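You operate a simulated robot arm through the tools that you are given. There is no shell and no other tool. Be economical: measure what you need, move in short steps, check, and stop when the job is done.

The job below is to be done with a simulated robot arm. You get a single attempt, and the scene is never put back.

TASK
Put things in order on the worktop by the fridge. At the end: the grey cloth stands on top of the blue frozen meal box; the clear tall banded tumbler stands where the plant in a brown pot stood; the plant in a brown pot stands where the grey cloth stood; the white egg from the worktop by the fridge is on the small grey plate; whatever was shut is shut again. Leave all else as you found it, and nothing knocked over.

The check looks at the end state, three seconds after you hand in, the way a careful person would. Anything else that was tipped, shoved, dropped, spilled or broken makes it a failure. Flat cloth is picked up by pressing the open fingertips on it (5 to 10 N) and closing them slowly along it; thin cloth reads only 2 to 8 mm in the jaws.

THE ROBOT
A 7-joint arm with a two-finger parallel gripper, fixed in place. Base frame: the origin is at the foot of the arm, x ahead of it, y to its left, z up; the work surface is at about z = 0. Readings come in m, degrees, newtons and seconds.
With the tool pointing down near the work surface it reaches from about 0.24 to 0.62 m from the base axis. Its first joint turns from -66.0 to 66.0 degrees. Payload 2.6 kg.
The TCP is the grasp point between the finger pads, 0.03 m short of the fingertips. In the tool frame z runs along the fingers and y along their closing line. The gripper opens to 0.094 m. The fingers are 0.028 m wide and 0.01 m thick; the gripper's body (0.05 by 0.096 m) begins 0.055 m behind the TCP.
Orientation is told as [roll, pitch, yaw] about the base's x, y, z axes, in that order, counted from this pose: with the fingers straight down and closing along the base's y, the tool's x points along the base's -x, its y along +y and its z along -z.

THE INTERFACE
- The arm moves only by the tool nudge_tool. Its argument "rows" is a list of rows, each a list of 7 numbers: the turn, a rotation vector about the tool's x, y, z in degrees, then the shift along the tool's x, y, z in m, then the finger opening in m, from 0 to 0.094. In form: [[wx, wy, wz, x, y, z, grip], ...]. A call has 1 to 20 rows; each row shifts and turns the commanded pose from where the row before left it, along the tool's axes as they then stand. A row lasts 0.2 s, in which the tool goes at most 0.05 m and 8.6 degrees; a call with a longer step from one row to the next is refused whole, and so is a gripper value outside its range. Where a pose cannot be reached the arm comes as near as it can. A force on the tool above 40 N (or 10 N above the force at the start of the call, whichever is more), or a blocked arm, ends the call early, and 0.2 s more pass. The fingers move at their own pace (about 0.072 m/s each) and stop on an object; they squeeze with about 25 N. The grip force told is the motor's: it shows also when the fingers shut on nothing. Time passes only in rows, and 0.2 s behind the last, so rows that do not move let the fingers close. The reply holds the time, the measured pose of the TCP, the force on the tool along the base axes, the opening and the grip force, in the units named above and with some noise.
- Cameras (640 x 400 px; columns grow to the right, rows downward): "scene" is fixed at [0.0334, 0.4413, 0.5503]; the picture's right is [-0.75, -0.67, 0.00], its down [-0.47, 0.53, -0.71] and it looks along [0.47, -0.53, -0.71] (base axes); focal length 318 px, centre (320, 200). "wrist" rides on the gripper at [0.076, 0.014, -0.102] in the tool frame; the picture's right is [-0.18, 0.98, 0.00], its down [-0.75, -0.14, -0.64] and it looks along [-0.63, -0.12, 0.77] (tool axes); focal length 243 px, centre (320, 200).
- get_image(camera): a new picture of that camera. The clock stands still meanwhile.
- measure_at(camera, pixels): for up to 12 pixels [column, row] of the newest picture of that camera ("zoom" is the newest enlarged one), the place [x, y, z] in the base frame of the surface seen there, good to about 0.002 m. The clock stands still meanwhile.
- enlarge(camera, box): a new picture of the part [left, top, right, bottom] of that camera's present view, enlarged. The clock stands still meanwhile.
- job_done(): hands the job in; it is judged then, once.

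Work in short steps. Measure before you move; look again where a grasp or a placing could have gone wrong, and mend it. You have 80 turns and 46 pictures in all, those below and enlarged ones among them. Open the gripper and draw the arm clear of the work before you hand the job in, unless the task says otherwise; then end with one line.

The tools are called as name(argument=value, ...) on one line, values as JSON. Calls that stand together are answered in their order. nudge_tool: Moves the arm, as the interface text tells. Its arguments: {"type":"object","properties":{"rows":{"type":"array","items":{"type":"array","items":{"type":"number"}}}},"required":["rows"]} The other tools are called the same way: get_image (camera) takes a picture; measure_at (camera, pixels) gives the place of the surface under pixels of a picture; enlarge (camera, box) takes an enlarged picture of a part of a camera's view; job_done () hands the job in.

At the start:

```text
time_s: 0.0
ee_pos: [0.3577, 0.2511, 0.3012]
tcp_rot: [0.0, 0.0, -0.1]
force: [-0.6, 0.1, -0.9]
finger_gap: 0.094
grasp_force: 0.1
```

scene: 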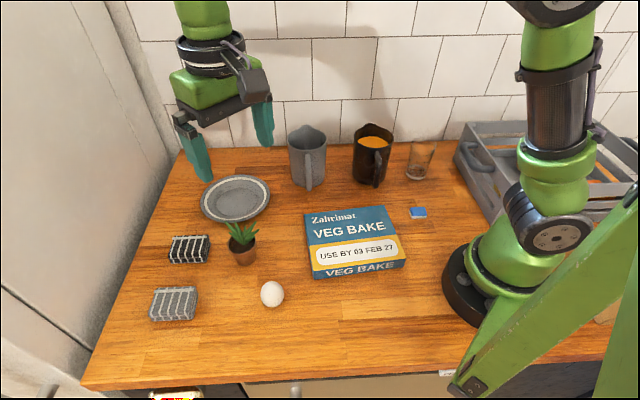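
wrist: 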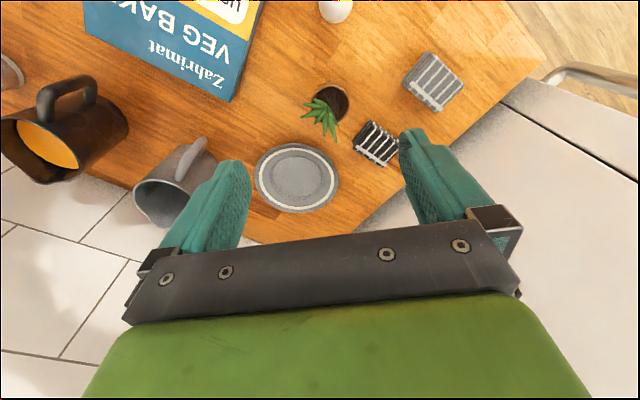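

I'll take enlarged views of the left work area and the glass/crate area to identify the items.

enlarge(camera="scene", box=[130, 170, 290, 330])

enlarge(camera="scene", box=[280, 100, 640, 325])

measure_at(camera="scene", pixels=[[235, 195], [188, 250], [173, 304], [243, 256], [242, 232], [271, 293], [350, 240], [420, 145], [420, 178], [418, 213], [307, 140], [372, 130]])

```text
2.50 times, centred on (210, 250) of scene
```

zoom: 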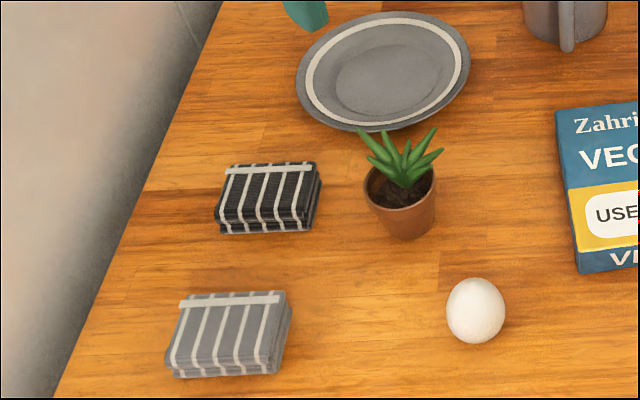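

```text
1.78 times, centred on (460, 212) of scene
```

zoom: 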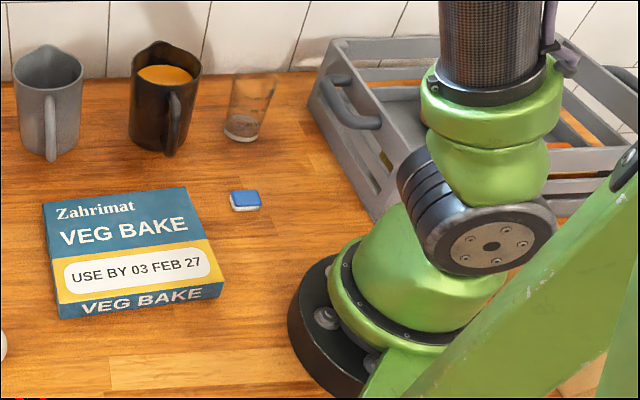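

```text
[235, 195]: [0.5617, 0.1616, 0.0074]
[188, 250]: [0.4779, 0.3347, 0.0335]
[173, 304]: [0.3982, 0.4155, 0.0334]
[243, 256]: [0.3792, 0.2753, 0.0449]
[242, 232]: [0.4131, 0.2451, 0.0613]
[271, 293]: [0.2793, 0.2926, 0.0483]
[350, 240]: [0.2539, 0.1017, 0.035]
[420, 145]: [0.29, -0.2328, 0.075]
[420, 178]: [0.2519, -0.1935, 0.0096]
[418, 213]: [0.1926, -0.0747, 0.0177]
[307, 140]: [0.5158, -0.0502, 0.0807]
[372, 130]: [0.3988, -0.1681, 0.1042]
```

The glass at (420,160) may be the tumbler; I enlarge it and the crate to see whether it has a band or another candidate exists.

enlarge(camera="scene", box=[380, 125, 460, 195])

enlarge(camera="scene", box=[100, 330, 640, 400])

```text
5.71 times, centred on (420, 160) of scene
```

zoom: 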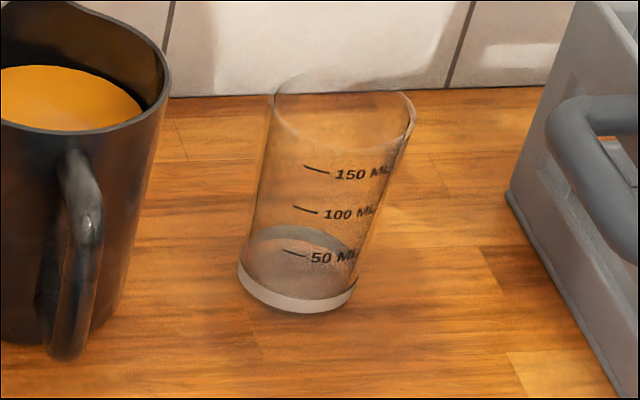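

```text
1.19 times, centred on (370, 365) of scene
```

zoom: 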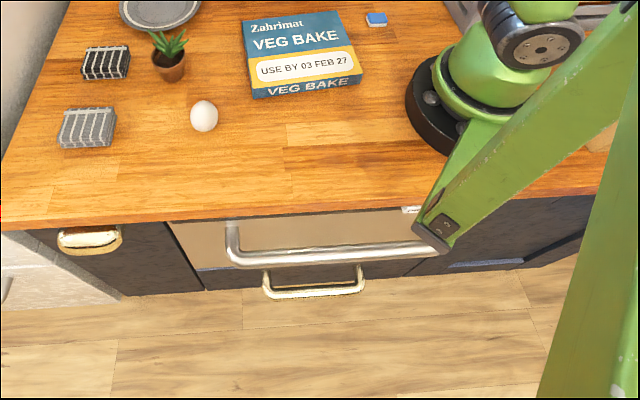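

The glass at (420,160) is a graduated beaker, which may not be the "banded tumbler"; the crate needs a look. I swing the arm high towards the crate with the wrist camera.

nudge_tool(rows=[[0, 0, 0, 0.0108, -0.042, -0.005, 0.094], [0, 0, 0, 0.0108, -0.042, -0.005, 0.094], [0, 0, 0, 0.0108, -0.042, -0.005, 0.094], [0, 0, 0, 0.0108, -0.042, -0.005, 0.094], [0, 0, 0, 0.0108, -0.042, -0.005, 0.094], [0, 0, 0, 0.0108, -0.042, -0.005, 0.094], [0, 0, 0, 0.0108, -0.042, -0.005, 0.094], [0, 0, 0, 0.0108, -0.042, -0.005, 0.094], [0, 0, 0, 0.0108, -0.042, -0.005, 0.094], [0, 0, 0, 0.0108, -0.042, -0.005, 0.094], [0, 0, 8.5, 0, 0, 0, 0.094], [0, 0, 8.5, 0, 0, 0, 0.094], [0, 0, 8.5, 0, 0, 0, 0.094], [0, 0, 8.5, 0, 0, 0, 0.094], [0, 0, 8.5, 0, 0, 0, 0.094], [0, 0, 8.5, 0, 0, 0, 0.094], [0, 0, 8.5, 0, 0, 0, 0.094]])

get_image(camera="wrist")

get_image(camera="scene")

```text
time_s: 3.6
ee_pos: [0.2497, -0.168, 0.3508]
tcp_rot: [0.0, 0.1, -59.7]
force: [0.1, -0.2, -0.5]
finger_gap: 0.0938
grasp_force: 0.1
```

```text
39 pictures are left
```

wrist: 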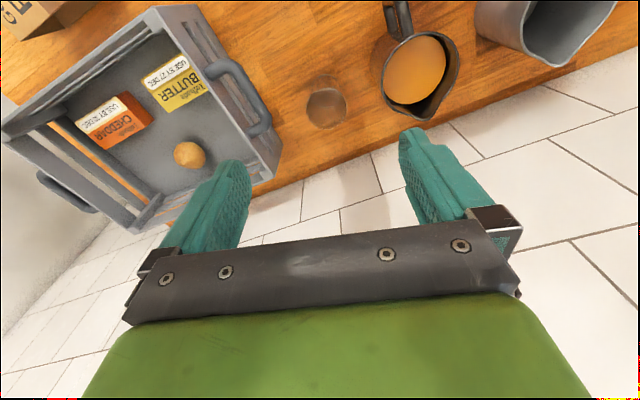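

```text
38 pictures are left
```

scene: 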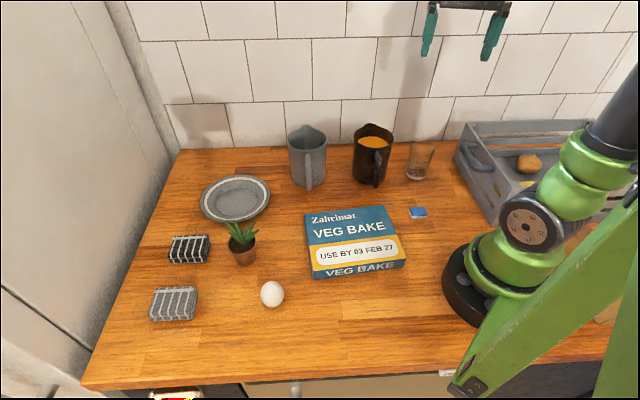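

No other tumbler in the crate; there is a brown box top-left of the wrist picture (30,15). I turn the camera further to see it.

nudge_tool(rows=[[0, 0, 8.5, 0.03, 0, 0, 0.094], [0, 0, 8.5, 0.03, 0, 0, 0.094], [0, 0, 8.5, 0, 0, 0, 0.094], [0, 0, 8.5, 0, 0, 0, 0.094], [0, 0, 8.5, 0, 0, 0, 0.094], [0, 0, 8.5, 0, 0, 0, 0.094]])

get_image(camera="wrist")

```text
time_s: 5.0
ee_pos: [0.2229, -0.1152, 0.3505]
tcp_rot: [0.0, 0.0, -110.7]
force: [-0.9, 0.5, 0.1]
finger_gap: 0.094
grasp_force: 0.1
```

```text
37 pictures are left
```

wrist: 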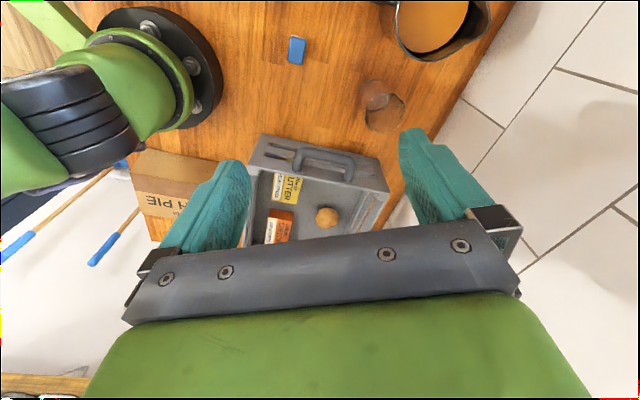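

Only a pie box there, so the glass is the tumbler. Now I take close measurements of the cloth, plant and egg.

enlarge(camera="scene", box=[140, 270, 220, 330])

measure_at(camera="scene", pixels=[[159, 288], [197, 287], [150, 320], [193, 318], [170, 300], [305, 210], [387, 206], [313, 272], [402, 262], [345, 230], [314, 278], [200, 300]])

```text
6.67 times, centred on (180, 300) of scene
```

zoom: 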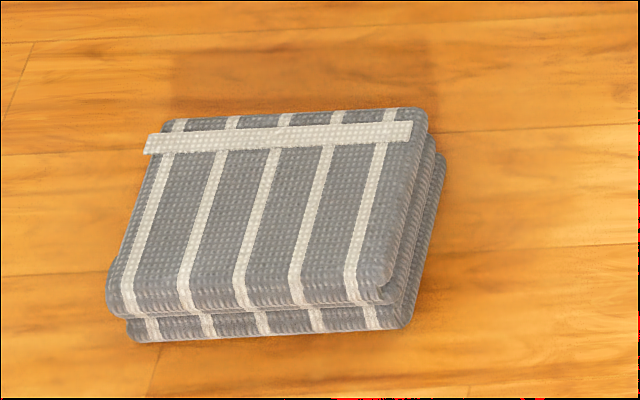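

```text
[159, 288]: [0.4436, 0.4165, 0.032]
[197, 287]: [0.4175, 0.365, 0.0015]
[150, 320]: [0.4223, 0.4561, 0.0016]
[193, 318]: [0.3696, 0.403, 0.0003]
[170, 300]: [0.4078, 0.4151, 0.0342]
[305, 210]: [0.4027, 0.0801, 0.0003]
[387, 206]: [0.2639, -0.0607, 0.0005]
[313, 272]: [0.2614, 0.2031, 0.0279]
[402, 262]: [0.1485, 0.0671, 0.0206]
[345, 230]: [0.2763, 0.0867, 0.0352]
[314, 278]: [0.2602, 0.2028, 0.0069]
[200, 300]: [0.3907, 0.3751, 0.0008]
```

I measure the cloth's top corners in the zoom picture.

measure_at(camera="zoom", pixels=[[172, 125], [418, 118], [122, 300], [385, 290], [270, 210], [430, 160], [395, 320], [135, 330]])

enlarge(camera="scene", box=[215, 215, 295, 315])

```text
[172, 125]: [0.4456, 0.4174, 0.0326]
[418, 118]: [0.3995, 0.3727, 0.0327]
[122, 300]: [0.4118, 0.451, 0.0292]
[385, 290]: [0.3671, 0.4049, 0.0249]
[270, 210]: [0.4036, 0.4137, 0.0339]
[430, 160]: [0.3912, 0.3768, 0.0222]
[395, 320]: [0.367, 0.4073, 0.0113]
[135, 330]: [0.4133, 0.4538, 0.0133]
```

```text
4.00 times, centred on (255, 265) of scene
```

zoom: 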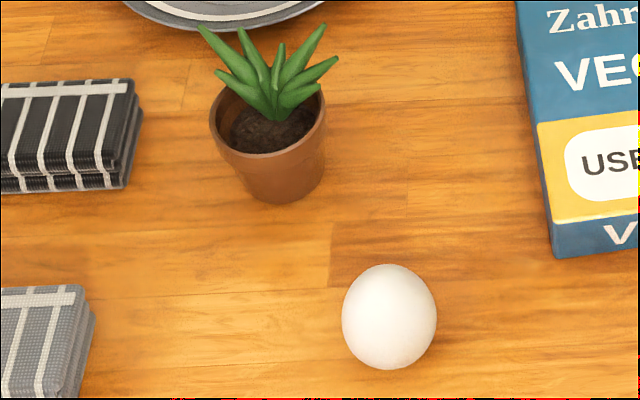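

Cloth centre ≈ (0.406, 0.411), short side (0.05) along (-1,1): yaw 45. I measure the pot and egg in the newest zoom.

measure_at(camera="zoom", pixels=[[215, 130], [322, 115], [262, 153], [270, 195], [232, 172], [318, 160], [272, 125], [388, 300], [348, 318], [432, 318], [388, 360], [390, 270]])

measure_at(camera="scene", pixels=[[202, 197], [270, 195], [235, 177], [235, 222], [235, 198], [243, 226], [252, 229], [230, 223]])

```text
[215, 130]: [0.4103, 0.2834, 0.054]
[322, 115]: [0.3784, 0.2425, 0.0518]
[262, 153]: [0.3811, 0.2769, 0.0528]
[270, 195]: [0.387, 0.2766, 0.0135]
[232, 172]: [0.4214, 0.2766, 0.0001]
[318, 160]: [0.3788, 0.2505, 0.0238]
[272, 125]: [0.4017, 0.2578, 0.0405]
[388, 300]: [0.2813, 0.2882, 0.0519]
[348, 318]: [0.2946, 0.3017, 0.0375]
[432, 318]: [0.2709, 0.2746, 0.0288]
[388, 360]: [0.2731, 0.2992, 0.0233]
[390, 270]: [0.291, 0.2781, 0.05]
```

```text
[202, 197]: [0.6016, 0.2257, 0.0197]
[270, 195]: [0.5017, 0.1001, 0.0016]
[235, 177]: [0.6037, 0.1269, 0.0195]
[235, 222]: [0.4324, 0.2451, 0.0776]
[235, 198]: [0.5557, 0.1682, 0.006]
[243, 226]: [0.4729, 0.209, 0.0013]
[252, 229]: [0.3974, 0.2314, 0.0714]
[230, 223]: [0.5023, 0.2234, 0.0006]
```

Plant axis ≈ (0.398,0.260), pot rim z 0.054; egg ≈ (0.285,0.285). I turn back to yaw 0 and swing over to the cloth.

nudge_tool(rows=[[0, 0, -8.5, 0, 0, 0, 0.094], [0, 0, -8.5, 0, 0, 0, 0.094], [0, 0, -8.5, 0, 0, 0, 0.094], [0, 0, -8.5, 0, 0, 0, 0.094], [0, 0, -8.5, 0, 0, 0, 0.094], [0, 0, -8.5, 0, 0, 0, 0.094], [0, 0, -8.5, 0, 0, 0, 0.094], [0, 0, -8.5, 0, 0, 0, 0.094], [0, 0, -8.5, 0, 0, 0, 0.094], [0, 0, -8.5, 0, 0, 0, 0.094], [0, 0, -8.5, 0, 0, 0, 0.094], [0, 0, -8.5, 0, 0, 0, 0.094], [0, 0, -8.5, 0, 0, 0, 0.094], [0, 0, 0, -0.0131, 0.047, 0, 0.094], [0, 0, 0, -0.0131, 0.047, 0, 0.094], [0, 0, 0, -0.0131, 0.047, 0, 0.094], [0, 0, 0, -0.0131, 0.047, 0, 0.094], [0, 0, 0, -0.0131, 0.047, 0, 0.094], [0, 0, 0, -0.0131, 0.047, 0, 0.094], [0, 0, 0, -0.0131, 0.047, 0, 0.094]])

nudge_tool(rows=[[0, 0, 0, -0.0183, 0.0395, 0.03, 0.094], [0, 0, 0, -0.0183, 0.0395, 0.03, 0.094], [0, 0, 0, -0.0183, 0.0395, 0.03, 0.094], [0, 0, 0, -0.0183, 0.0395, 0.03, 0.094], [0, 0, 0, -0.0183, 0.0395, 0.03, 0.094], [0, 0, -7.53, 0, 0, 0, 0.094], [0, 0, -7.53, 0, 0, 0, 0.094], [0, 0, -7.53, 0, 0, 0, 0.094], [0, 0, -7.53, 0, 0, 0, 0.094], [0, 0, -7.53, 0, 0, 0, 0.094], [0, 0, -7.53, 0, 0, 0, 0.094]])

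get_image(camera="wrist")

```text
time_s: 9.2
ee_pos: [0.318, 0.2162, 0.3513]
tcp_rot: [0.0, 0.0, 0.0]
force: [0.1, -0.1, -0.6]
finger_gap: 0.0941
grasp_force: 0.0
```

```text
refused: row 1 steps farther than a row can; nothing moved
```

```text
34 pictures are left
```

wrist: 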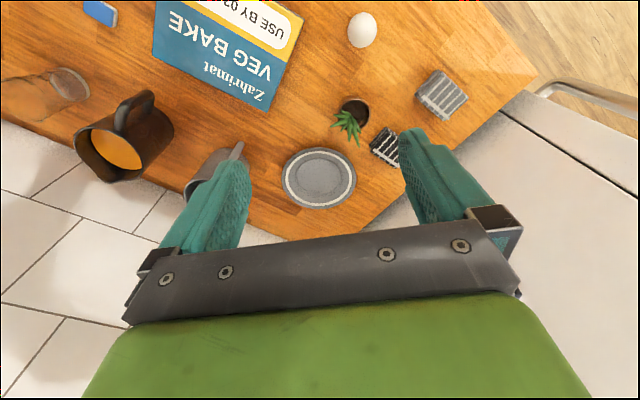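

Row step was too long; I redo with shorter steps and also check fridge-wall clearance near the cloth.

nudge_tool(rows=[[0, 0, 0, -0.01257, 0.0279, 0.0214, 0.094], [0, 0, 0, -0.01257, 0.0279, 0.0214, 0.094], [0, 0, 0, -0.01257, 0.0279, 0.0214, 0.094], [0, 0, 0, -0.01257, 0.0279, 0.0214, 0.094], [0, 0, 0, -0.01257, 0.0279, 0.0214, 0.094], [0, 0, 0, -0.01257, 0.0279, 0.0214, 0.094], [0, 0, 0, -0.01257, 0.0279, 0.0214, 0.094], [0, 0, -7.5, 0, 0, 0, 0.094], [0, 0, -7.5, 0, 0, 0, 0.094], [0, 0, -7.5, 0, 0, 0, 0.094], [0, 0, -7.5, 0, 0, 0, 0.094], [0, 0, -7.5, 0, 0, 0, 0.094], [0, 0, -7.5, 0, 0, 0, 0.094]])

measure_at(camera="scene", pixels=[[110, 320], [130, 290], [90, 300], [60, 230], [120, 330], [30, 340]])

get_image(camera="wrist")

```text
time_s: 12.0
ee_pos: [0.4032, 0.4083, 0.2018]
tcp_rot: [0.1, 0.1, 45.0]
force: [-0.8, -0.2, -0.2]
finger_gap: 0.0941
grasp_force: 0.2
```

```text
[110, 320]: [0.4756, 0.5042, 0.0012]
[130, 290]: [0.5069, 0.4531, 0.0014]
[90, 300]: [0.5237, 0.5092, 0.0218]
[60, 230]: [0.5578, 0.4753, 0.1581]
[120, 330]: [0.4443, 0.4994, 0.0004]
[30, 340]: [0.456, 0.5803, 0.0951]
```

```text
33 pictures are left
```

wrist: 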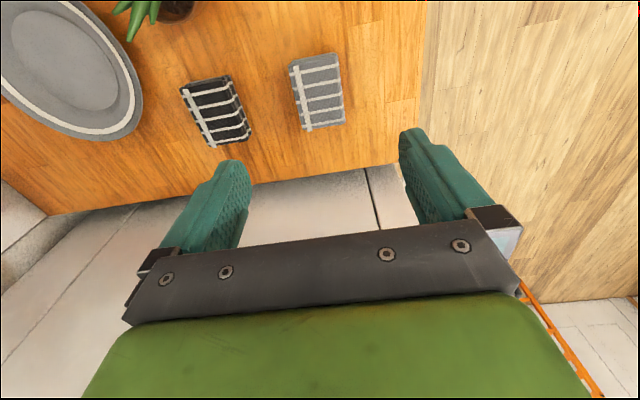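

The fridge wall is about 0.15 m away, fine. I measure the cloth corners from the wrist view for refinement.

measure_at(camera="wrist", pixels=[[291, 62], [336, 54], [304, 128], [344, 120], [318, 92], [238, 140], [222, 110]])

```text
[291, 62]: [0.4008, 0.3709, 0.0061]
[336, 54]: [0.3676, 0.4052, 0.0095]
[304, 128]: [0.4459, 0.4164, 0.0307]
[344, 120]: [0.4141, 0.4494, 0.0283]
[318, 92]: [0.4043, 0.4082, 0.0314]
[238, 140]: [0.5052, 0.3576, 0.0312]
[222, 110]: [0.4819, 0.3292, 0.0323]
```

Cloth centre (0.407, 0.4105), width 0.048. I go down so the fingertips stop about 5 mm above the worktop.

nudge_tool(rows=[[0, 0, 0, -0.0042, -0.0011, 0.02, 0.094], [0, 0, 0, 0, 0, 0.03, 0.094], [0, 0, 0, 0, 0, 0.03, 0.094], [0, 0, 0, 0, 0, 0.03, 0.094], [0, 0, 0, 0, 0, 0.025, 0.094], [0, 0, 0, 0, 0, 0.015, 0.094], [0, 0, 0, 0, 0, 0.01, 0.094], [0, 0, 0, 0, 0, 0.006, 0.094], [0, 0, 0, 0, 0, 0, 0.094]])

nudge_tool(rows=[[0, 0, 0, 0, 0, 0, 0.07], [0, 0, 0, 0, 0, 0, 0.06], [0, 0, 0, 0, 0, 0, 0.05], [0, 0, 0, 0, 0, 0, 0.04], [0, 0, 0, 0, 0, 0, 0.03], [0, 0, 0, 0, 0, 0, 0.02], [0, 0, 0, 0, 0, 0, 0.02]])

```text
time_s: 14.0
ee_pos: [0.4086, 0.4104, 0.0347]
tcp_rot: [-0.1, 0.0, 45.0]
force: [0.3, -0.6, -0.2]
finger_gap: 0.0941
grasp_force: 0.2
```

```text
time_s: 15.6
ee_pos: [0.4068, 0.4093, 0.0355]
tcp_rot: [0.0, 0.0, 45.1]
force: [-0.4, -0.6, 0.9]
finger_gap: 0.057
grasp_force: 25.0
```

The fingers stopped at 0.057 m with 25 N, so the cloth is held; I lift it and look.

nudge_tool(rows=[[0, 0, 0, 0, 0, -0.01, 0.02], [0, 0, 0, 0, 0, -0.02, 0.02], [0, 0, 0, 0, 0, -0.03, 0.02], [0, 0, 0, 0, 0, -0.03, 0.02], [0, 0, 0, 0, 0, -0.04, 0.02], [0, 0, 0, 0, 0, -0.04, 0.02]])

get_image(camera="scene")

```text
time_s: 17.0
ee_pos: [0.4096, 0.4122, 0.2028]
tcp_rot: [0.0, 0.0, 45.0]
force: [0.2, -0.3, -0.1]
finger_gap: 0.02
grasp_force: 0.0
```

```text
32 pictures are left
```

scene: 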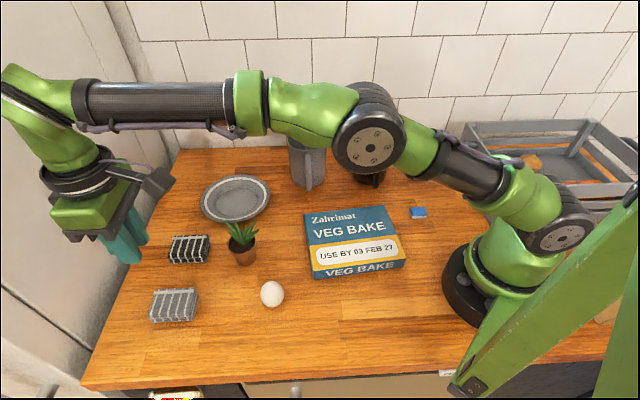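

The cloth slipped out (gap 0.02, cloth still at (173,304)). I look closely at it before retrying.

enlarge(camera="scene", box=[140, 270, 220, 330])

measure_at(camera="zoom", pixels=[[172, 125], [418, 118], [122, 300], [385, 290], [270, 210], [430, 160], [395, 320], [135, 330]])

```text
6.67 times, centred on (180, 300) of scene
```

zoom: 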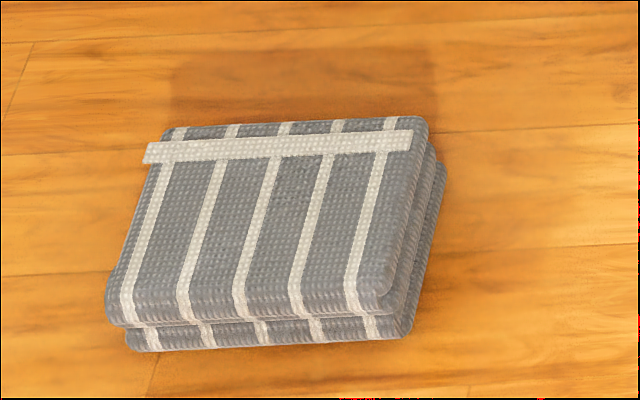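

```text
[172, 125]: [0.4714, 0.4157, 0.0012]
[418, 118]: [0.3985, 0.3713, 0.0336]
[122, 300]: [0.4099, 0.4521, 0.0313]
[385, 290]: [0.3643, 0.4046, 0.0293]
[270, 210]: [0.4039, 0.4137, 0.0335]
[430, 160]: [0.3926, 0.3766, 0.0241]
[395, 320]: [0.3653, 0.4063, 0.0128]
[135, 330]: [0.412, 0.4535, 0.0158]
```

The cloth is still in place, unmoved by more than 2 mm. I retry slightly deeper, hold longer, and lift slowly a little to check.

nudge_tool(rows=[[0, 0, 0, 0.002, 0, 0, 0.094], [0, 0, 0, 0, 0, 0.03, 0.094], [0, 0, 0, 0, 0, 0.03, 0.094], [0, 0, 0, 0, 0, 0.03, 0.094], [0, 0, 0, 0, 0, 0.03, 0.094], [0, 0, 0, 0, 0, 0.025, 0.094], [0, 0, 0, 0, 0, 0.015, 0.094], [0, 0, 0, 0, 0, 0.006, 0.094], [0, 0, 0, 0, 0, 0.004, 0.094], [0, 0, 0, 0, 0, 0, 0.094]])

nudge_tool(rows=[[0, 0, 0, 0, 0, 0, 0.06], [0, 0, 0, 0, 0, 0, 0.04], [0, 0, 0, 0, 0, 0, 0.02], [0, 0, 0, 0, 0, 0, 0], [0, 0, 0, 0, 0, 0, 0], [0, 0, 0, 0, 0, 0, 0], [0, 0, 0, 0, 0, 0, 0], [0, 0, 0, 0, 0, 0, 0]])

nudge_tool(rows=[[0, 0, 0, 0, 0, -0.003, 0], [0, 0, 0, 0, 0, -0.003, 0], [0, 0, 0, 0, 0, -0.003, 0], [0, 0, 0, 0, 0, -0.003, 0]])

enlarge(camera="scene", box=[100, 240, 220, 330])

```text
time_s: 19.2
ee_pos: [0.4052, 0.4085, 0.0336]
tcp_rot: [-0.1, 0.0, 45.1]
force: [0.8, 0.1, 0.6]
finger_gap: 0.0938
grasp_force: 0.0
```

```text
time_s: 21.0
ee_pos: [0.4063, 0.4085, 0.0345]
tcp_rot: [0.0, 0.1, 45.0]
force: [0.3, 0.5, 0.1]
finger_gap: 0.0571
grasp_force: 25.2
```

```text
time_s: 22.0
ee_pos: [0.4055, 0.4086, 0.047]
tcp_rot: [0.1, 0.0, 45.0]
force: [-0.2, 0.2, -0.6]
finger_gap: 0.0576
grasp_force: 25.4
```

```text
4.44 times, centred on (160, 285) of scene
```

zoom: 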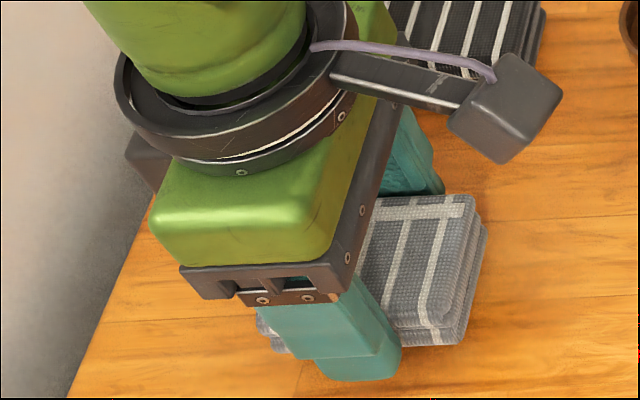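

The gap holds at 0.057 at z=0.047; I continue lifting slowly and check.

nudge_tool(rows=[[0, 0, 0, 0, 0, -0.004, 0], [0, 0, 0, 0, 0, -0.006, 0], [0, 0, 0, 0, 0, -0.008, 0], [0, 0, 0, 0, 0, -0.01, 0], [0, 0, 0, 0, 0, -0.01, 0], [0, 0, 0, 0, 0, -0.01, 0]])

enlarge(camera="scene", box=[100, 240, 220, 330])

```text
time_s: 23.4
ee_pos: [0.406, 0.4087, 0.0948]
tcp_rot: [-0.1, 0.0, 45.0]
force: [0.6, -0.3, -0.3]
finger_gap: 0.0569
grasp_force: 24.9
```

```text
4.44 times, centred on (160, 285) of scene
```

zoom: 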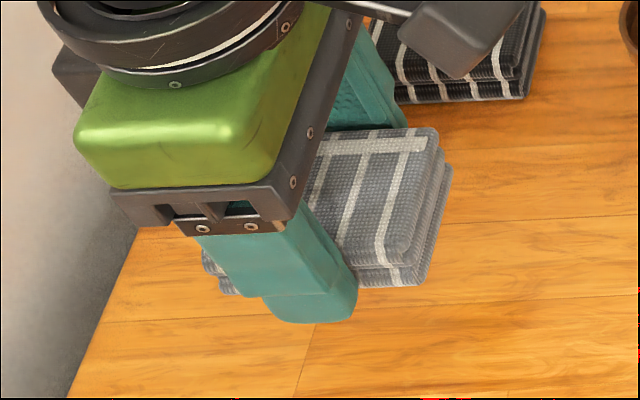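

The cloth is held. I measure the box's top corners for the placing spot.

measure_at(camera="scene", pixels=[[307, 216], [384, 208], [316, 269], [401, 257], [345, 213], [325, 240], [390, 235], [350, 235]])

```text
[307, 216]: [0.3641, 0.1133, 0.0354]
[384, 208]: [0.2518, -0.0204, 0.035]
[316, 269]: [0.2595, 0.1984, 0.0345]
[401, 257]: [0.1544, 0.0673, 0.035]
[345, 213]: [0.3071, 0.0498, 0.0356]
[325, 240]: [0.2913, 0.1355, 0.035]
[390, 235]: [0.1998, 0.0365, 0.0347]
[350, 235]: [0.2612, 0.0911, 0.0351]
```

Box top centre ≈ (0.258, 0.090, 0.035). I raise the cloth to z≈0.18 and carry it there.

nudge_tool(rows=[[0, 0, 0, 0, 0, -0.015, 0], [0, 0, 0, 0, 0, -0.025, 0], [0, 0, 0, 0, 0, -0.025, 0], [0, 0, 0, 0, 0, -0.02, 0], [0, 0, 0, 0.015, -0.0056, 0, 0], [0, 0, 0, 0.028, -0.0105, 0, 0], [0, 0, 0, 0.03, -0.0113, 0, 0], [0, 0, 0, 0.03, -0.0113, 0, 0], [0, 0, 0, 0.03, -0.0113, 0, 0], [0, 0, 0, 0.03, -0.0113, 0, 0], [0, 0, 0, 0.03, -0.0113, 0, 0], [0, 0, 0, 0.03, -0.0113, 0, 0], [0, 0, 0, 0.03, -0.0113, 0, 0], [0, 0, 0, 0.03, -0.0113, 0, 0], [0, 0, 0, 0.028, -0.0105, 0, 0], [0, 0, 0, 0.015, -0.0056, 0, 0], [0, 0, 0, 0, 0, 0, 0]])

get_image(camera="scene")

```text
time_s: 27.0
ee_pos: [0.2611, 0.0918, 0.1783]
tcp_rot: [0.0, 0.0, 45.1]
force: [1.1, 1.1, -1.0]
finger_gap: 0.0548
grasp_force: 25.2
```

```text
28 pictures are left
```

scene: 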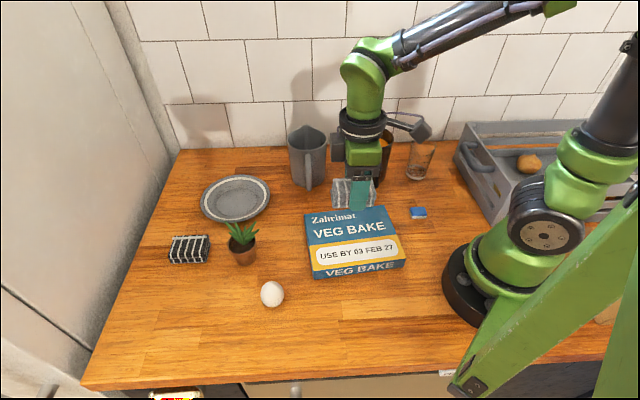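

The gap shrank a bit (0.0548); I enlarge to check the cloth's hang before lowering.

enlarge(camera="scene", box=[300, 130, 400, 220])

```text
4.44 times, centred on (350, 175) of scene
```

zoom: 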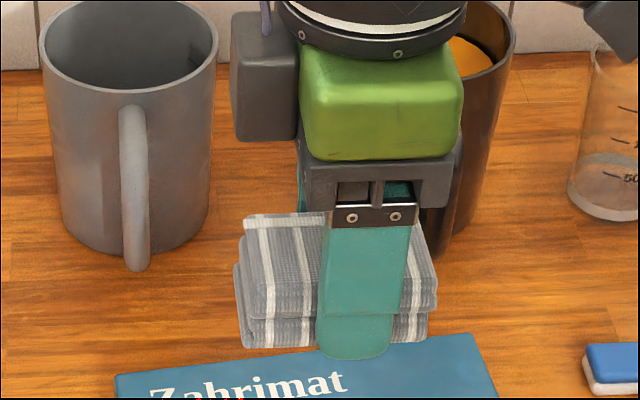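

It hangs nearly level. I lower it to just above the box, then ease down in small steps.

nudge_tool(rows=[[0, 0, 0, 0, 0, 0.015, 0], [0, 0, 0, 0, 0, 0.025, 0], [0, 0, 0, 0, 0, 0.025, 0], [0, 0, 0, 0, 0, 0.015, 0], [0, 0, 0, 0, 0, 0.01, 0], [0, 0, 0, 0, 0, 0.008, 0], [0, 0, 0, 0, 0, 0.004, 0], [0, 0, 0, 0, 0, 0.002, 0], [0, 0, 0, 0, 0, 0, 0]])

nudge_tool(rows=[[0, 0, 0, 0, 0, 0.001, 0], [0, 0, 0, 0, 0, 0.001, 0], [0, 0, 0, 0, 0, 0.001, 0], [0, 0, 0, 0, 0, 0.001, 0], [0, 0, 0, 0, 0, 0, 0]])

enlarge(camera="scene", box=[300, 170, 410, 270])

```text
time_s: 29.0
ee_pos: [0.2609, 0.093, 0.0763]
tcp_rot: [0.0, 0.0, 45.0]
force: [-0.2, -0.3, 1.0]
finger_gap: 0.0549
grasp_force: 25.1
```

```text
time_s: 30.2
ee_pos: [0.2627, 0.093, 0.0729]
tcp_rot: [0.0, -0.2, 45.0]
force: [-4.4, 0.4, 14.0]
finger_gap: 0.0547
grasp_force: 25.0
```

```text
4.00 times, centred on (355, 220) of scene
```

zoom: 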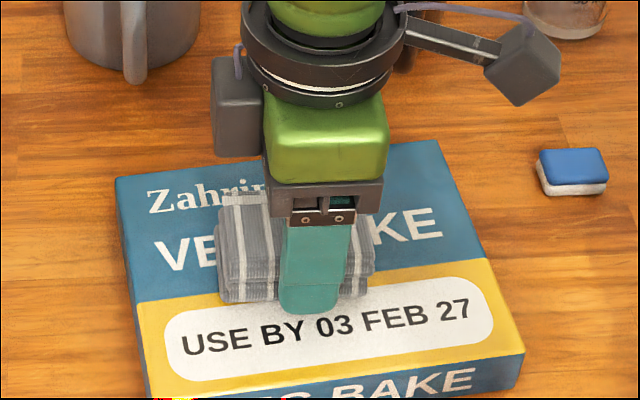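

Contact with the box (14 N up). I ease off a hair, open, and draw straight up.

nudge_tool(rows=[[0, 0, 0, 0, 0, -0.001, 0], [0, 0, 0, 0, 0, 0, 0.06], [0, 0, 0, 0, 0, 0, 0.075], [0, 0, 0, 0, 0, 0, 0.094], [0, 0, 0, 0, 0, 0, 0.094], [0, 0, 0, 0, 0, -0.015, 0.094], [0, 0, 0, 0, 0, -0.03, 0.094], [0, 0, 0, 0, 0, -0.04, 0.094], [0, 0, 0, 0, 0, -0.04, 0.094]])

enlarge(camera="scene", box=[220, 170, 420, 295])

```text
time_s: 32.2
ee_pos: [0.2613, 0.0898, 0.199]
tcp_rot: [0.0, 0.0, 44.9]
force: [-0.4, -0.4, 0.2]
finger_gap: 0.0941
grasp_force: 0.0
```

```text
3.20 times, centred on (320, 232) of scene
```

zoom: 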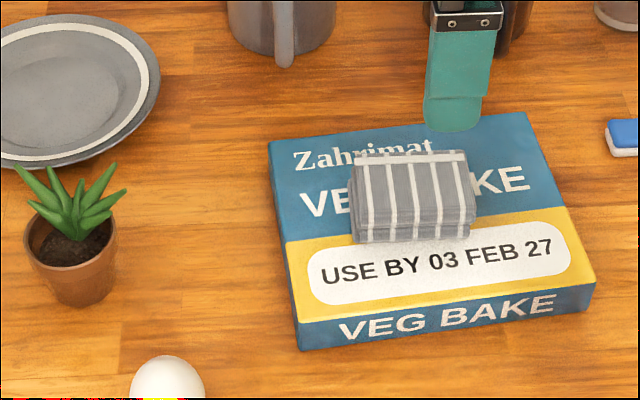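

Cloth sits flat on the box. Next I move above the plant at the same height and yaw to check its leaves.

nudge_tool(rows=[[0, 0, 0, -0.0311, 0.0034, 0, 0.094], [0, 0, 0, -0.0311, 0.0034, 0, 0.094], [0, 0, 0, -0.0311, 0.0034, 0, 0.094], [0, 0, 0, -0.0311, 0.0034, 0, 0.094], [0, 0, 0, -0.0311, 0.0034, 0, 0.094], [0, 0, 0, -0.0311, 0.0034, 0, 0.094], [0, 0, 0, -0.0311, 0.0034, 0, 0.094], [0, 0, 0, 0, 0, 0, 0.094]])

enlarge(camera="wrist", box=[220, 20, 420, 145])

```text
time_s: 34.0
ee_pos: [0.3988, 0.2601, 0.1971]
tcp_rot: [0.0, 0.1, 44.9]
force: [0.9, -0.4, 0.1]
finger_gap: 0.094
grasp_force: 0.1
```

```text
3.20 times, centred on (320, 82) of wrist
```

zoom: 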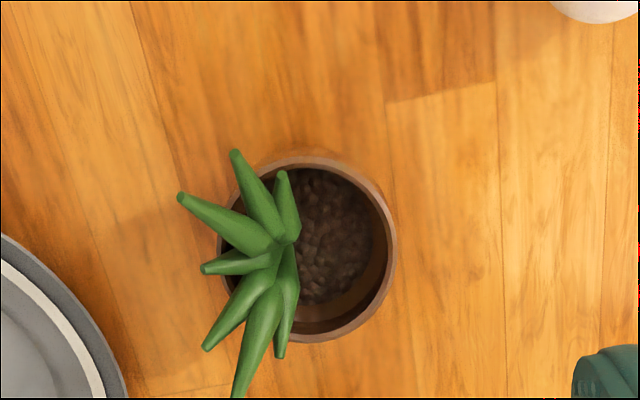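

The leaves lean toward the plate side (left in the picture). I measure the rim and leaf tips.

measure_at(camera="zoom", pixels=[[392, 240], [310, 340], [330, 165], [300, 162], [220, 245], [182, 196], [235, 155], [206, 346], [237, 392], [205, 268], [375, 310], [275, 255]])

```text
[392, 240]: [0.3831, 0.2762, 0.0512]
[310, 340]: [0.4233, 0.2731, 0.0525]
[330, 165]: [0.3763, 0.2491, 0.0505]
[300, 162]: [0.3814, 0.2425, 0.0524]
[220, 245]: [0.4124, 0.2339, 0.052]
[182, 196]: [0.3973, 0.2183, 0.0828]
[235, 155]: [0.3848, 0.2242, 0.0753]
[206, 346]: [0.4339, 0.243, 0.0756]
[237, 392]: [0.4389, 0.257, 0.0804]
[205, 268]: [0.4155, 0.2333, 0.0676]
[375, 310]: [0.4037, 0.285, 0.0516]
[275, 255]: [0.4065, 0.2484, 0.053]
```

Pot centre ≈ (0.4013, 0.2588), r 0.026; leaves occupy directions −120° to 3°, so the fingers should close along 31.5° (yaw −58.5). I rotate in place.

nudge_tool(rows=[[0, 0, 7.95, 0, 0, 0, 0.094], [0, 0, 7.95, 0, 0, 0, 0.094], [0, 0, 7.95, 0, 0, 0, 0.094], [0, 0, 7.95, 0, 0, 0, 0.094], [0, 0, 7.95, 0, 0, 0, 0.094], [0, 0, 7.95, 0, 0, 0, 0.094], [0, 0, 7.95, 0, 0, 0, 0.094], [0, 0, 7.95, 0, 0, 0, 0.094], [0, 0, 7.95, 0, 0, 0, 0.094], [0, 0, 7.95, 0, 0, 0, 0.094], [0, 0, 7.95, 0, 0, 0, 0.094], [0, 0, 7.95, 0, 0, 0, 0.094], [0, 0, 7.95, 0, 0, 0, 0.094], [0, 0, 0, -0.0024, 0.0014, 0, 0.094], [0, 0, 0, 0, 0, 0, 0.094]])

get_image(camera="wrist")

```text
time_s: 37.2
ee_pos: [0.4017, 0.2606, 0.1973]
tcp_rot: [0.0, 0.1, -58.3]
force: [0.0, -0.2, 0.6]
finger_gap: 0.094
grasp_force: 0.0
```

```text
23 pictures are left
```

wrist: 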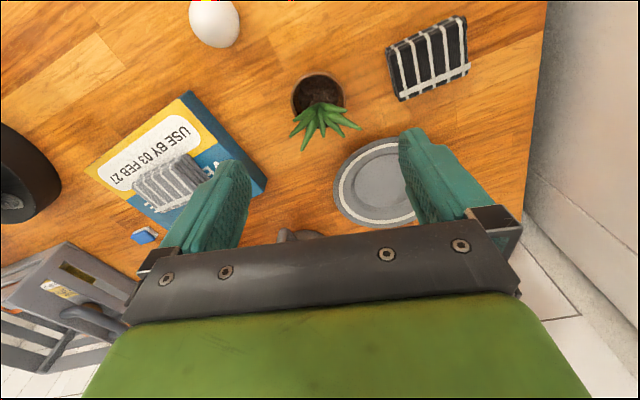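

Leaves point away from the closing line now. I descend to TCP z≈0.042.

nudge_tool(rows=[[0, 0, 0, -0.001, -0.0005, 0.03, 0.094], [0, 0, 0, 0, 0, 0.03, 0.094], [0, 0, 0, 0, 0, 0.025, 0.094], [0, 0, 0, 0, 0, 0.025, 0.094], [0, 0, 0, 0, 0, 0.02, 0.094], [0, 0, 0, 0, 0, 0.015, 0.094], [0, 0, 0, 0, 0, 0.01, 0.094], [0, 0, 0, 0, 0, 0, 0.094]])

enlarge(camera="scene", box=[190, 170, 310, 290])

```text
time_s: 39.0
ee_pos: [0.4021, 0.2617, 0.0428]
tcp_rot: [0.0, -0.1, -58.2]
force: [1.1, -0.5, -0.1]
finger_gap: 0.0941
grasp_force: 0.1
```

```text
3.33 times, centred on (250, 230) of scene
```

zoom: 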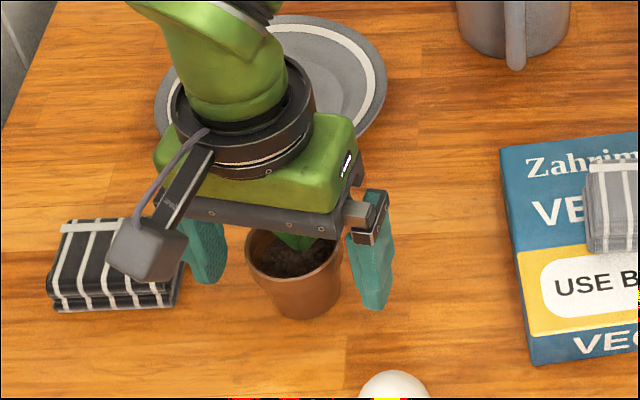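

The pot is between the fingers. I close gently and check.

nudge_tool(rows=[[0, 0, 0, 0, 0, 0, 0.08], [0, 0, 0, 0, 0, 0, 0.07], [0, 0, 0, 0, 0, 0, 0.06], [0, 0, 0, 0, 0, 0, 0.05], [0, 0, 0, 0, 0, 0, 0.04], [0, 0, 0, 0, 0, 0, 0.02], [0, 0, 0, 0, 0, 0, 0], [0, 0, 0, 0, 0, 0, 0], [0, 0, 0, 0, 0, 0, 0]])

nudge_tool(rows=[[0, 0, 0, 0, 0, -0.004, 0], [0, 0, 0, 0, 0, -0.006, 0], [0, 0, 0, 0, 0, -0.008, 0], [0, 0, 0, 0, 0, -0.01, 0], [0, 0, 0, 0, 0, -0.01, 0], [0, 0, 0, 0, 0, -0.01, 0]])

enlarge(camera="scene", box=[180, 150, 320, 290])

```text
time_s: 41.0
ee_pos: [0.4023, 0.2626, 0.0433]
tcp_rot: [0.0, 0.0, -58.3]
force: [-0.5, -1.3, 0.8]
finger_gap: 0.0592
grasp_force: 25.1
```

```text
time_s: 42.4
ee_pos: [0.4029, 0.2608, 0.0897]
tcp_rot: [0.0, 0.1, -58.3]
force: [-0.6, -0.3, -1.2]
finger_gap: 0.0593
grasp_force: 24.6
```

```text
2.86 times, centred on (250, 220) of scene
```

zoom: 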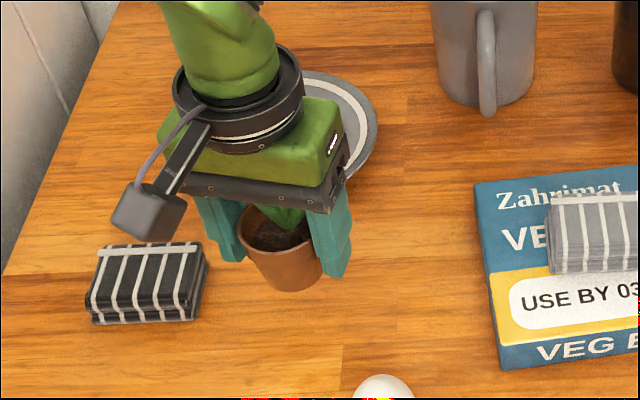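

The plant is held upright. I carry it at z≈0.11 to the cloth's old spot (0.4065, 0.411).

nudge_tool(rows=[[0, 0, 0, 0, 0, -0.01, 0], [0, 0, 0, 0, 0, -0.01, 0], [0, 0, 0, 0.008, 0.0053, 0, 0], [0, 0, 0, 0.018, 0.0119, 0, 0], [0, 0, 0, 0.0254, 0.0169, 0, 0], [0, 0, 0, 0.0254, 0.0169, 0, 0], [0, 0, 0, 0.0254, 0.0169, 0, 0], [0, 0, 0, 0.0174, 0.0116, 0, 0], [0, 0, 0, 0.008, 0.0052, 0, 0], [0, 0, 0, 0, 0, 0, 0]])

```text
time_s: 44.6
ee_pos: [0.4082, 0.4139, 0.1111]
tcp_rot: [0.0, 0.1, -58.4]
force: [0.2, 0.2, -1.6]
finger_gap: 0.0591
grasp_force: 24.8
```

Pose is right on target; I lower to z≈0.045, then ease to contact.

nudge_tool(rows=[[0, 0, 0, 0, 0, 0.01, 0], [0, 0, 0, 0, 0, 0.015, 0], [0, 0, 0, 0, 0, 0.015, 0], [0, 0, 0, 0, 0, 0.012, 0], [0, 0, 0, 0, 0, 0.008, 0], [0, 0, 0, 0, 0, 0.004, 0], [0, 0, 0, 0, 0, 0.002, 0], [0, 0, 0, 0, 0, 0.001, 0], [0, 0, 0, 0, 0, 0, 0]])

nudge_tool(rows=[[0, 0, 0, 0, 0, 0.0005, 0], [0, 0, 0, 0, 0, 0.0005, 0], [0, 0, 0, 0, 0, 0, 0]])

enlarge(camera="scene", box=[100, 210, 240, 340])

```text
time_s: 46.6
ee_pos: [0.4067, 0.4135, 0.044]
tcp_rot: [0.0, 0.0, -58.3]
force: [-0.6, 0.6, -1.9]
finger_gap: 0.0592
grasp_force: 24.5
```

```text
time_s: 47.4
ee_pos: [0.4082, 0.4141, 0.0439]
tcp_rot: [0.0, 0.0, -58.4]
force: [-1.1, -2.2, 4.3]
finger_gap: 0.0593
grasp_force: 24.7
```

```text
3.08 times, centred on (170, 275) of scene
```

zoom: 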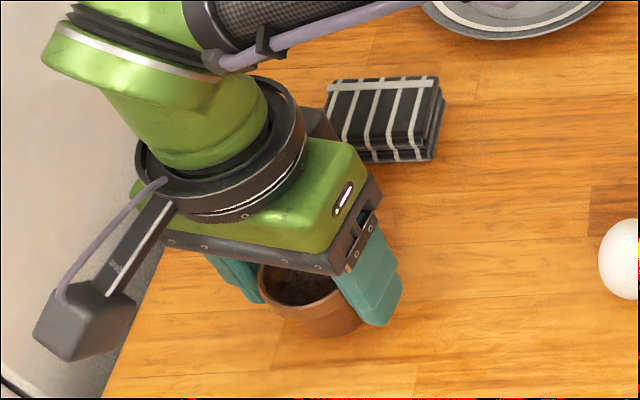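

Light contact (about 5 N up). I open slowly and withdraw straight up.

nudge_tool(rows=[[0, 0, 0, 0, 0, 0, 0.062], [0, 0, 0, 0, 0, 0, 0.07], [0, 0, 0, 0, 0, 0, 0.08], [0, 0, 0, 0, 0, 0, 0.094], [0, 0, 0, 0, 0, 0, 0.094], [0, 0, 0, 0, 0, -0.01, 0.094], [0, 0, 0, 0, 0, -0.02, 0.094], [0, 0, 0, 0, 0, -0.03, 0.094], [0, 0, 0, 0, 0, -0.04, 0.094], [0, 0, 0, 0, 0, -0.045, 0.094]])

get_image(camera="scene")

```text
time_s: 49.6
ee_pos: [0.4078, 0.4132, 0.1846]
tcp_rot: [-0.1, 0.0, -58.4]
force: [-0.9, -0.6, 0.1]
finger_gap: 0.0941
grasp_force: 0.0
```

```text
19 pictures are left
```

scene: 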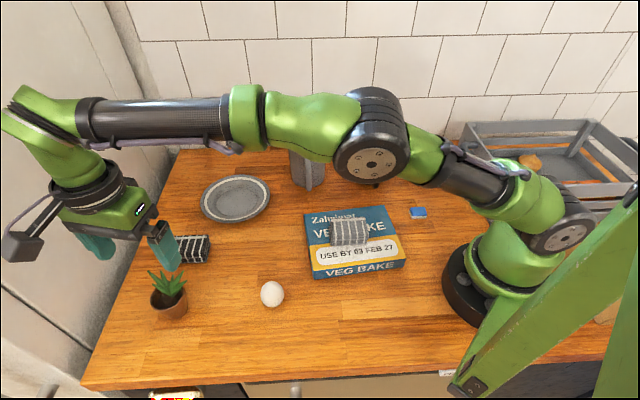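

The plant stands upright at the old cloth spot. Next I move above the egg (0.285,0.285) and look.

nudge_tool(rows=[[0, 0, 0, -0.0089, -0.0344, 0, 0.094], [0, 0, 0, -0.0089, -0.0344, 0, 0.094], [0, 0, 0, -0.0089, -0.0344, 0, 0.094], [0, 0, 0, -0.0089, -0.0344, 0, 0.094], [0, 0, 0, -0.0089, -0.0344, 0, 0.094], [0, 0, 0, 0, 0, 0, 0.094]])

enlarge(camera="wrist", box=[240, 20, 400, 140])

measure_at(camera="zoom", pixels=[[320, 200], [250, 200], [320, 280], [390, 200], [320, 130]])

```text
time_s: 51.0
ee_pos: [0.2842, 0.2859, 0.1875]
tcp_rot: [0.0, -0.1, -58.4]
force: [-0.1, 0.3, -0.8]
finger_gap: 0.0937
grasp_force: 0.0
```

```text
3.33 times, centred on (320, 80) of wrist
```

zoom: 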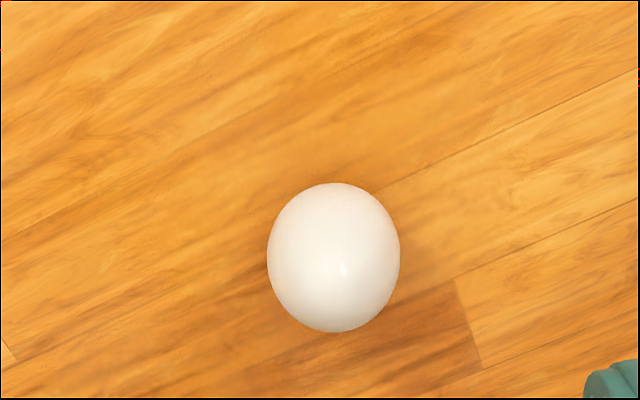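

```text
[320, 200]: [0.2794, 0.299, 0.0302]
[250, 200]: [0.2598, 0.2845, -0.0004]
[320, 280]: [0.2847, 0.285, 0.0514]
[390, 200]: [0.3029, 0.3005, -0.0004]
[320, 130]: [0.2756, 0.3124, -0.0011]
```

I measure the egg's outline for its centre.

measure_at(camera="zoom", pixels=[[333, 190], [333, 325], [272, 255], [395, 255], [340, 300], [333, 255]])

```text
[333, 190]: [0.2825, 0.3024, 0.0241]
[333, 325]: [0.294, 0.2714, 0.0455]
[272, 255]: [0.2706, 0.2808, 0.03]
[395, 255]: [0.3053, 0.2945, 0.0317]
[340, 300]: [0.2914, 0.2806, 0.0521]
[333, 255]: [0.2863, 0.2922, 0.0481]
```

Egg centre ≈ (0.288, 0.287), standing 0.053 tall. I descend to TCP z≈0.034 and close gently.

nudge_tool(rows=[[0, 0, 0, -0.0013, 0.0039, 0.02, 0.094], [0, 0, 0, 0, 0, 0.03, 0.094], [0, 0, 0, 0, 0, 0.03, 0.094], [0, 0, 0, 0, 0, 0.03, 0.094], [0, 0, 0, 0, 0, 0.02, 0.094], [0, 0, 0, 0, 0, 0.013, 0.094], [0, 0, 0, 0, 0, 0.007, 0.094], [0, 0, 0, 0, 0, 0.003, 0.094], [0, 0, 0, 0, 0, 0, 0.094]])

nudge_tool(rows=[[0, 0, 0, 0, 0, 0, 0.08], [0, 0, 0, 0, 0, 0, 0.07], [0, 0, 0, 0, 0, 0, 0.06], [0, 0, 0, 0, 0, 0, 0.054], [0, 0, 0, 0, 0, 0, 0.048], [0, 0, 0, 0, 0, 0, 0.042], [0, 0, 0, 0, 0, 0, 0.036], [0, 0, 0, 0, 0, 0, 0.03], [0, 0, 0, 0, 0, 0, 0.03], [0, 0, 0, 0, 0, 0, 0.03]])

nudge_tool(rows=[[0, 0, 0, 0, 0, -0.003, 0.03], [0, 0, 0, 0, 0, -0.006, 0.03], [0, 0, 0, 0, 0, -0.01, 0.03], [0, 0, 0, 0, 0, -0.01, 0.03], [0, 0, 0, 0, 0, -0.01, 0.03]])

enlarge(camera="scene", box=[210, 220, 330, 320])

```text
time_s: 53.0
ee_pos: [0.2883, 0.2841, 0.0342]
tcp_rot: [-0.1, 0.0, -58.4]
force: [-0.3, 0.1, 0.6]
finger_gap: 0.0937
grasp_force: 0.1
```

```text
time_s: 55.2
ee_pos: [0.2884, 0.2853, 0.034]
tcp_rot: [0.0, 0.1, -58.4]
force: [0.7, 0.1, 0.8]
finger_gap: 0.0408
grasp_force: 25.3
```

```text
time_s: 56.4
ee_pos: [0.2876, 0.2864, 0.0729]
tcp_rot: [0.0, -0.1, -58.3]
force: [0.0, -0.7, -1.3]
finger_gap: 0.0408
grasp_force: 24.5
```

```text
4.00 times, centred on (270, 270) of scene
```

zoom: 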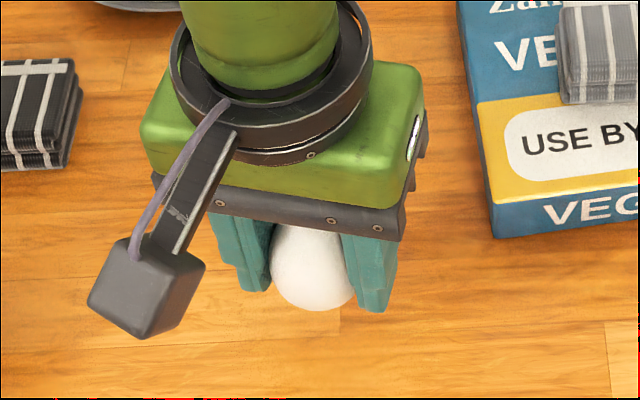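

Egg held. I measure the plate for its centre before carrying.

measure_at(camera="scene", pixels=[[204, 197], [267, 196], [236, 178], [236, 219], [236, 197], [221, 197], [250, 197], [236, 188], [236, 206]])

```text
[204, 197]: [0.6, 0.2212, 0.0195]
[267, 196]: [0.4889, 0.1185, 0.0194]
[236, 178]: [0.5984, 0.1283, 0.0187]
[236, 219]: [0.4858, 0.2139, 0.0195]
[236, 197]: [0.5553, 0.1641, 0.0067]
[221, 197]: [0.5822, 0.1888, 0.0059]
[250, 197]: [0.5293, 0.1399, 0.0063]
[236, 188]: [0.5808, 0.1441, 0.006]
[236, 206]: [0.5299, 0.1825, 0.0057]
```

Plate centre ≈ (0.544, 0.170), well z≈0.006. I raise the egg and carry it above the plate.

nudge_tool(rows=[[0, 0, 0, 0, 0, -0.015, 0.03], [0, 0, 0, 0, 0, -0.025, 0.03], [0, 0, 0, 0, 0, -0.025, 0.03], [0, 0, 0, 0, 0, -0.012, 0.03], [0, 0, 0, -0.0117, 0.0079, 0, 0.03], [0, 0, 0, -0.0234, 0.0157, 0, 0.03], [0, 0, 0, -0.0234, 0.0157, 0, 0.03], [0, 0, 0, -0.0234, 0.0157, 0, 0.03], [0, 0, 0, -0.0234, 0.0157, 0, 0.03], [0, 0, 0, -0.0234, 0.0157, 0, 0.03], [0, 0, 0, -0.0234, 0.0157, 0, 0.03], [0, 0, 0, -0.0234, 0.0157, 0, 0.03], [0, 0, 0, -0.0234, 0.0157, 0, 0.03], [0, 0, 0, -0.0234, 0.0157, 0, 0.03], [0, 0, 0, -0.0117, 0.0079, 0, 0.03], [0, 0, 0, 0, 0, 0, 0.03]])

```text
time_s: 59.8
ee_pos: [0.5441, 0.1699, 0.1476]
tcp_rot: [0.0, 0.0, -58.4]
force: [0.3, 0.3, 0.7]
finger_gap: 0.0408
grasp_force: 25.1
```

On target; I lower to just above the plate well, then ease to contact.

nudge_tool(rows=[[0, 0, 0, 0, 0, 0.015, 0.03], [0, 0, 0, 0, 0, 0.025, 0.03], [0, 0, 0, 0, 0, 0.025, 0.03], [0, 0, 0, 0, 0, 0.02, 0.03], [0, 0, 0, 0, 0, 0.012, 0.03], [0, 0, 0, 0, 0, 0.005, 0.03], [0, 0, 0, 0, 0, 0.003, 0.03], [0, 0, 0, 0, 0, 0, 0.03]])

nudge_tool(rows=[[0, 0, 0, 0, 0, 0.001, 0.03], [0, 0, 0, 0, 0, 0.0008, 0.03], [0, 0, 0, 0, 0, 0.0005, 0.03], [0, 0, 0, 0, 0, 0, 0.03]])

enlarge(camera="scene", box=[180, 120, 300, 240])

```text
time_s: 61.6
ee_pos: [0.5434, 0.1703, 0.045]
tcp_rot: [0.1, 0.0, -58.4]
force: [0.4, 0.2, -1.0]
finger_gap: 0.041
grasp_force: 24.8
```

```text
time_s: 62.6
ee_pos: [0.5435, 0.1691, 0.043]
tcp_rot: [0.0, 0.0, -58.4]
force: [0.9, 0.2, -0.4]
finger_gap: 0.0408
grasp_force: 25.3
```

```text
3.33 times, centred on (240, 180) of scene
```

zoom: 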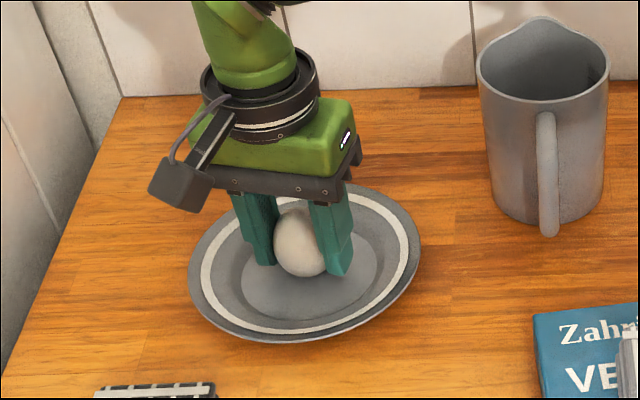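

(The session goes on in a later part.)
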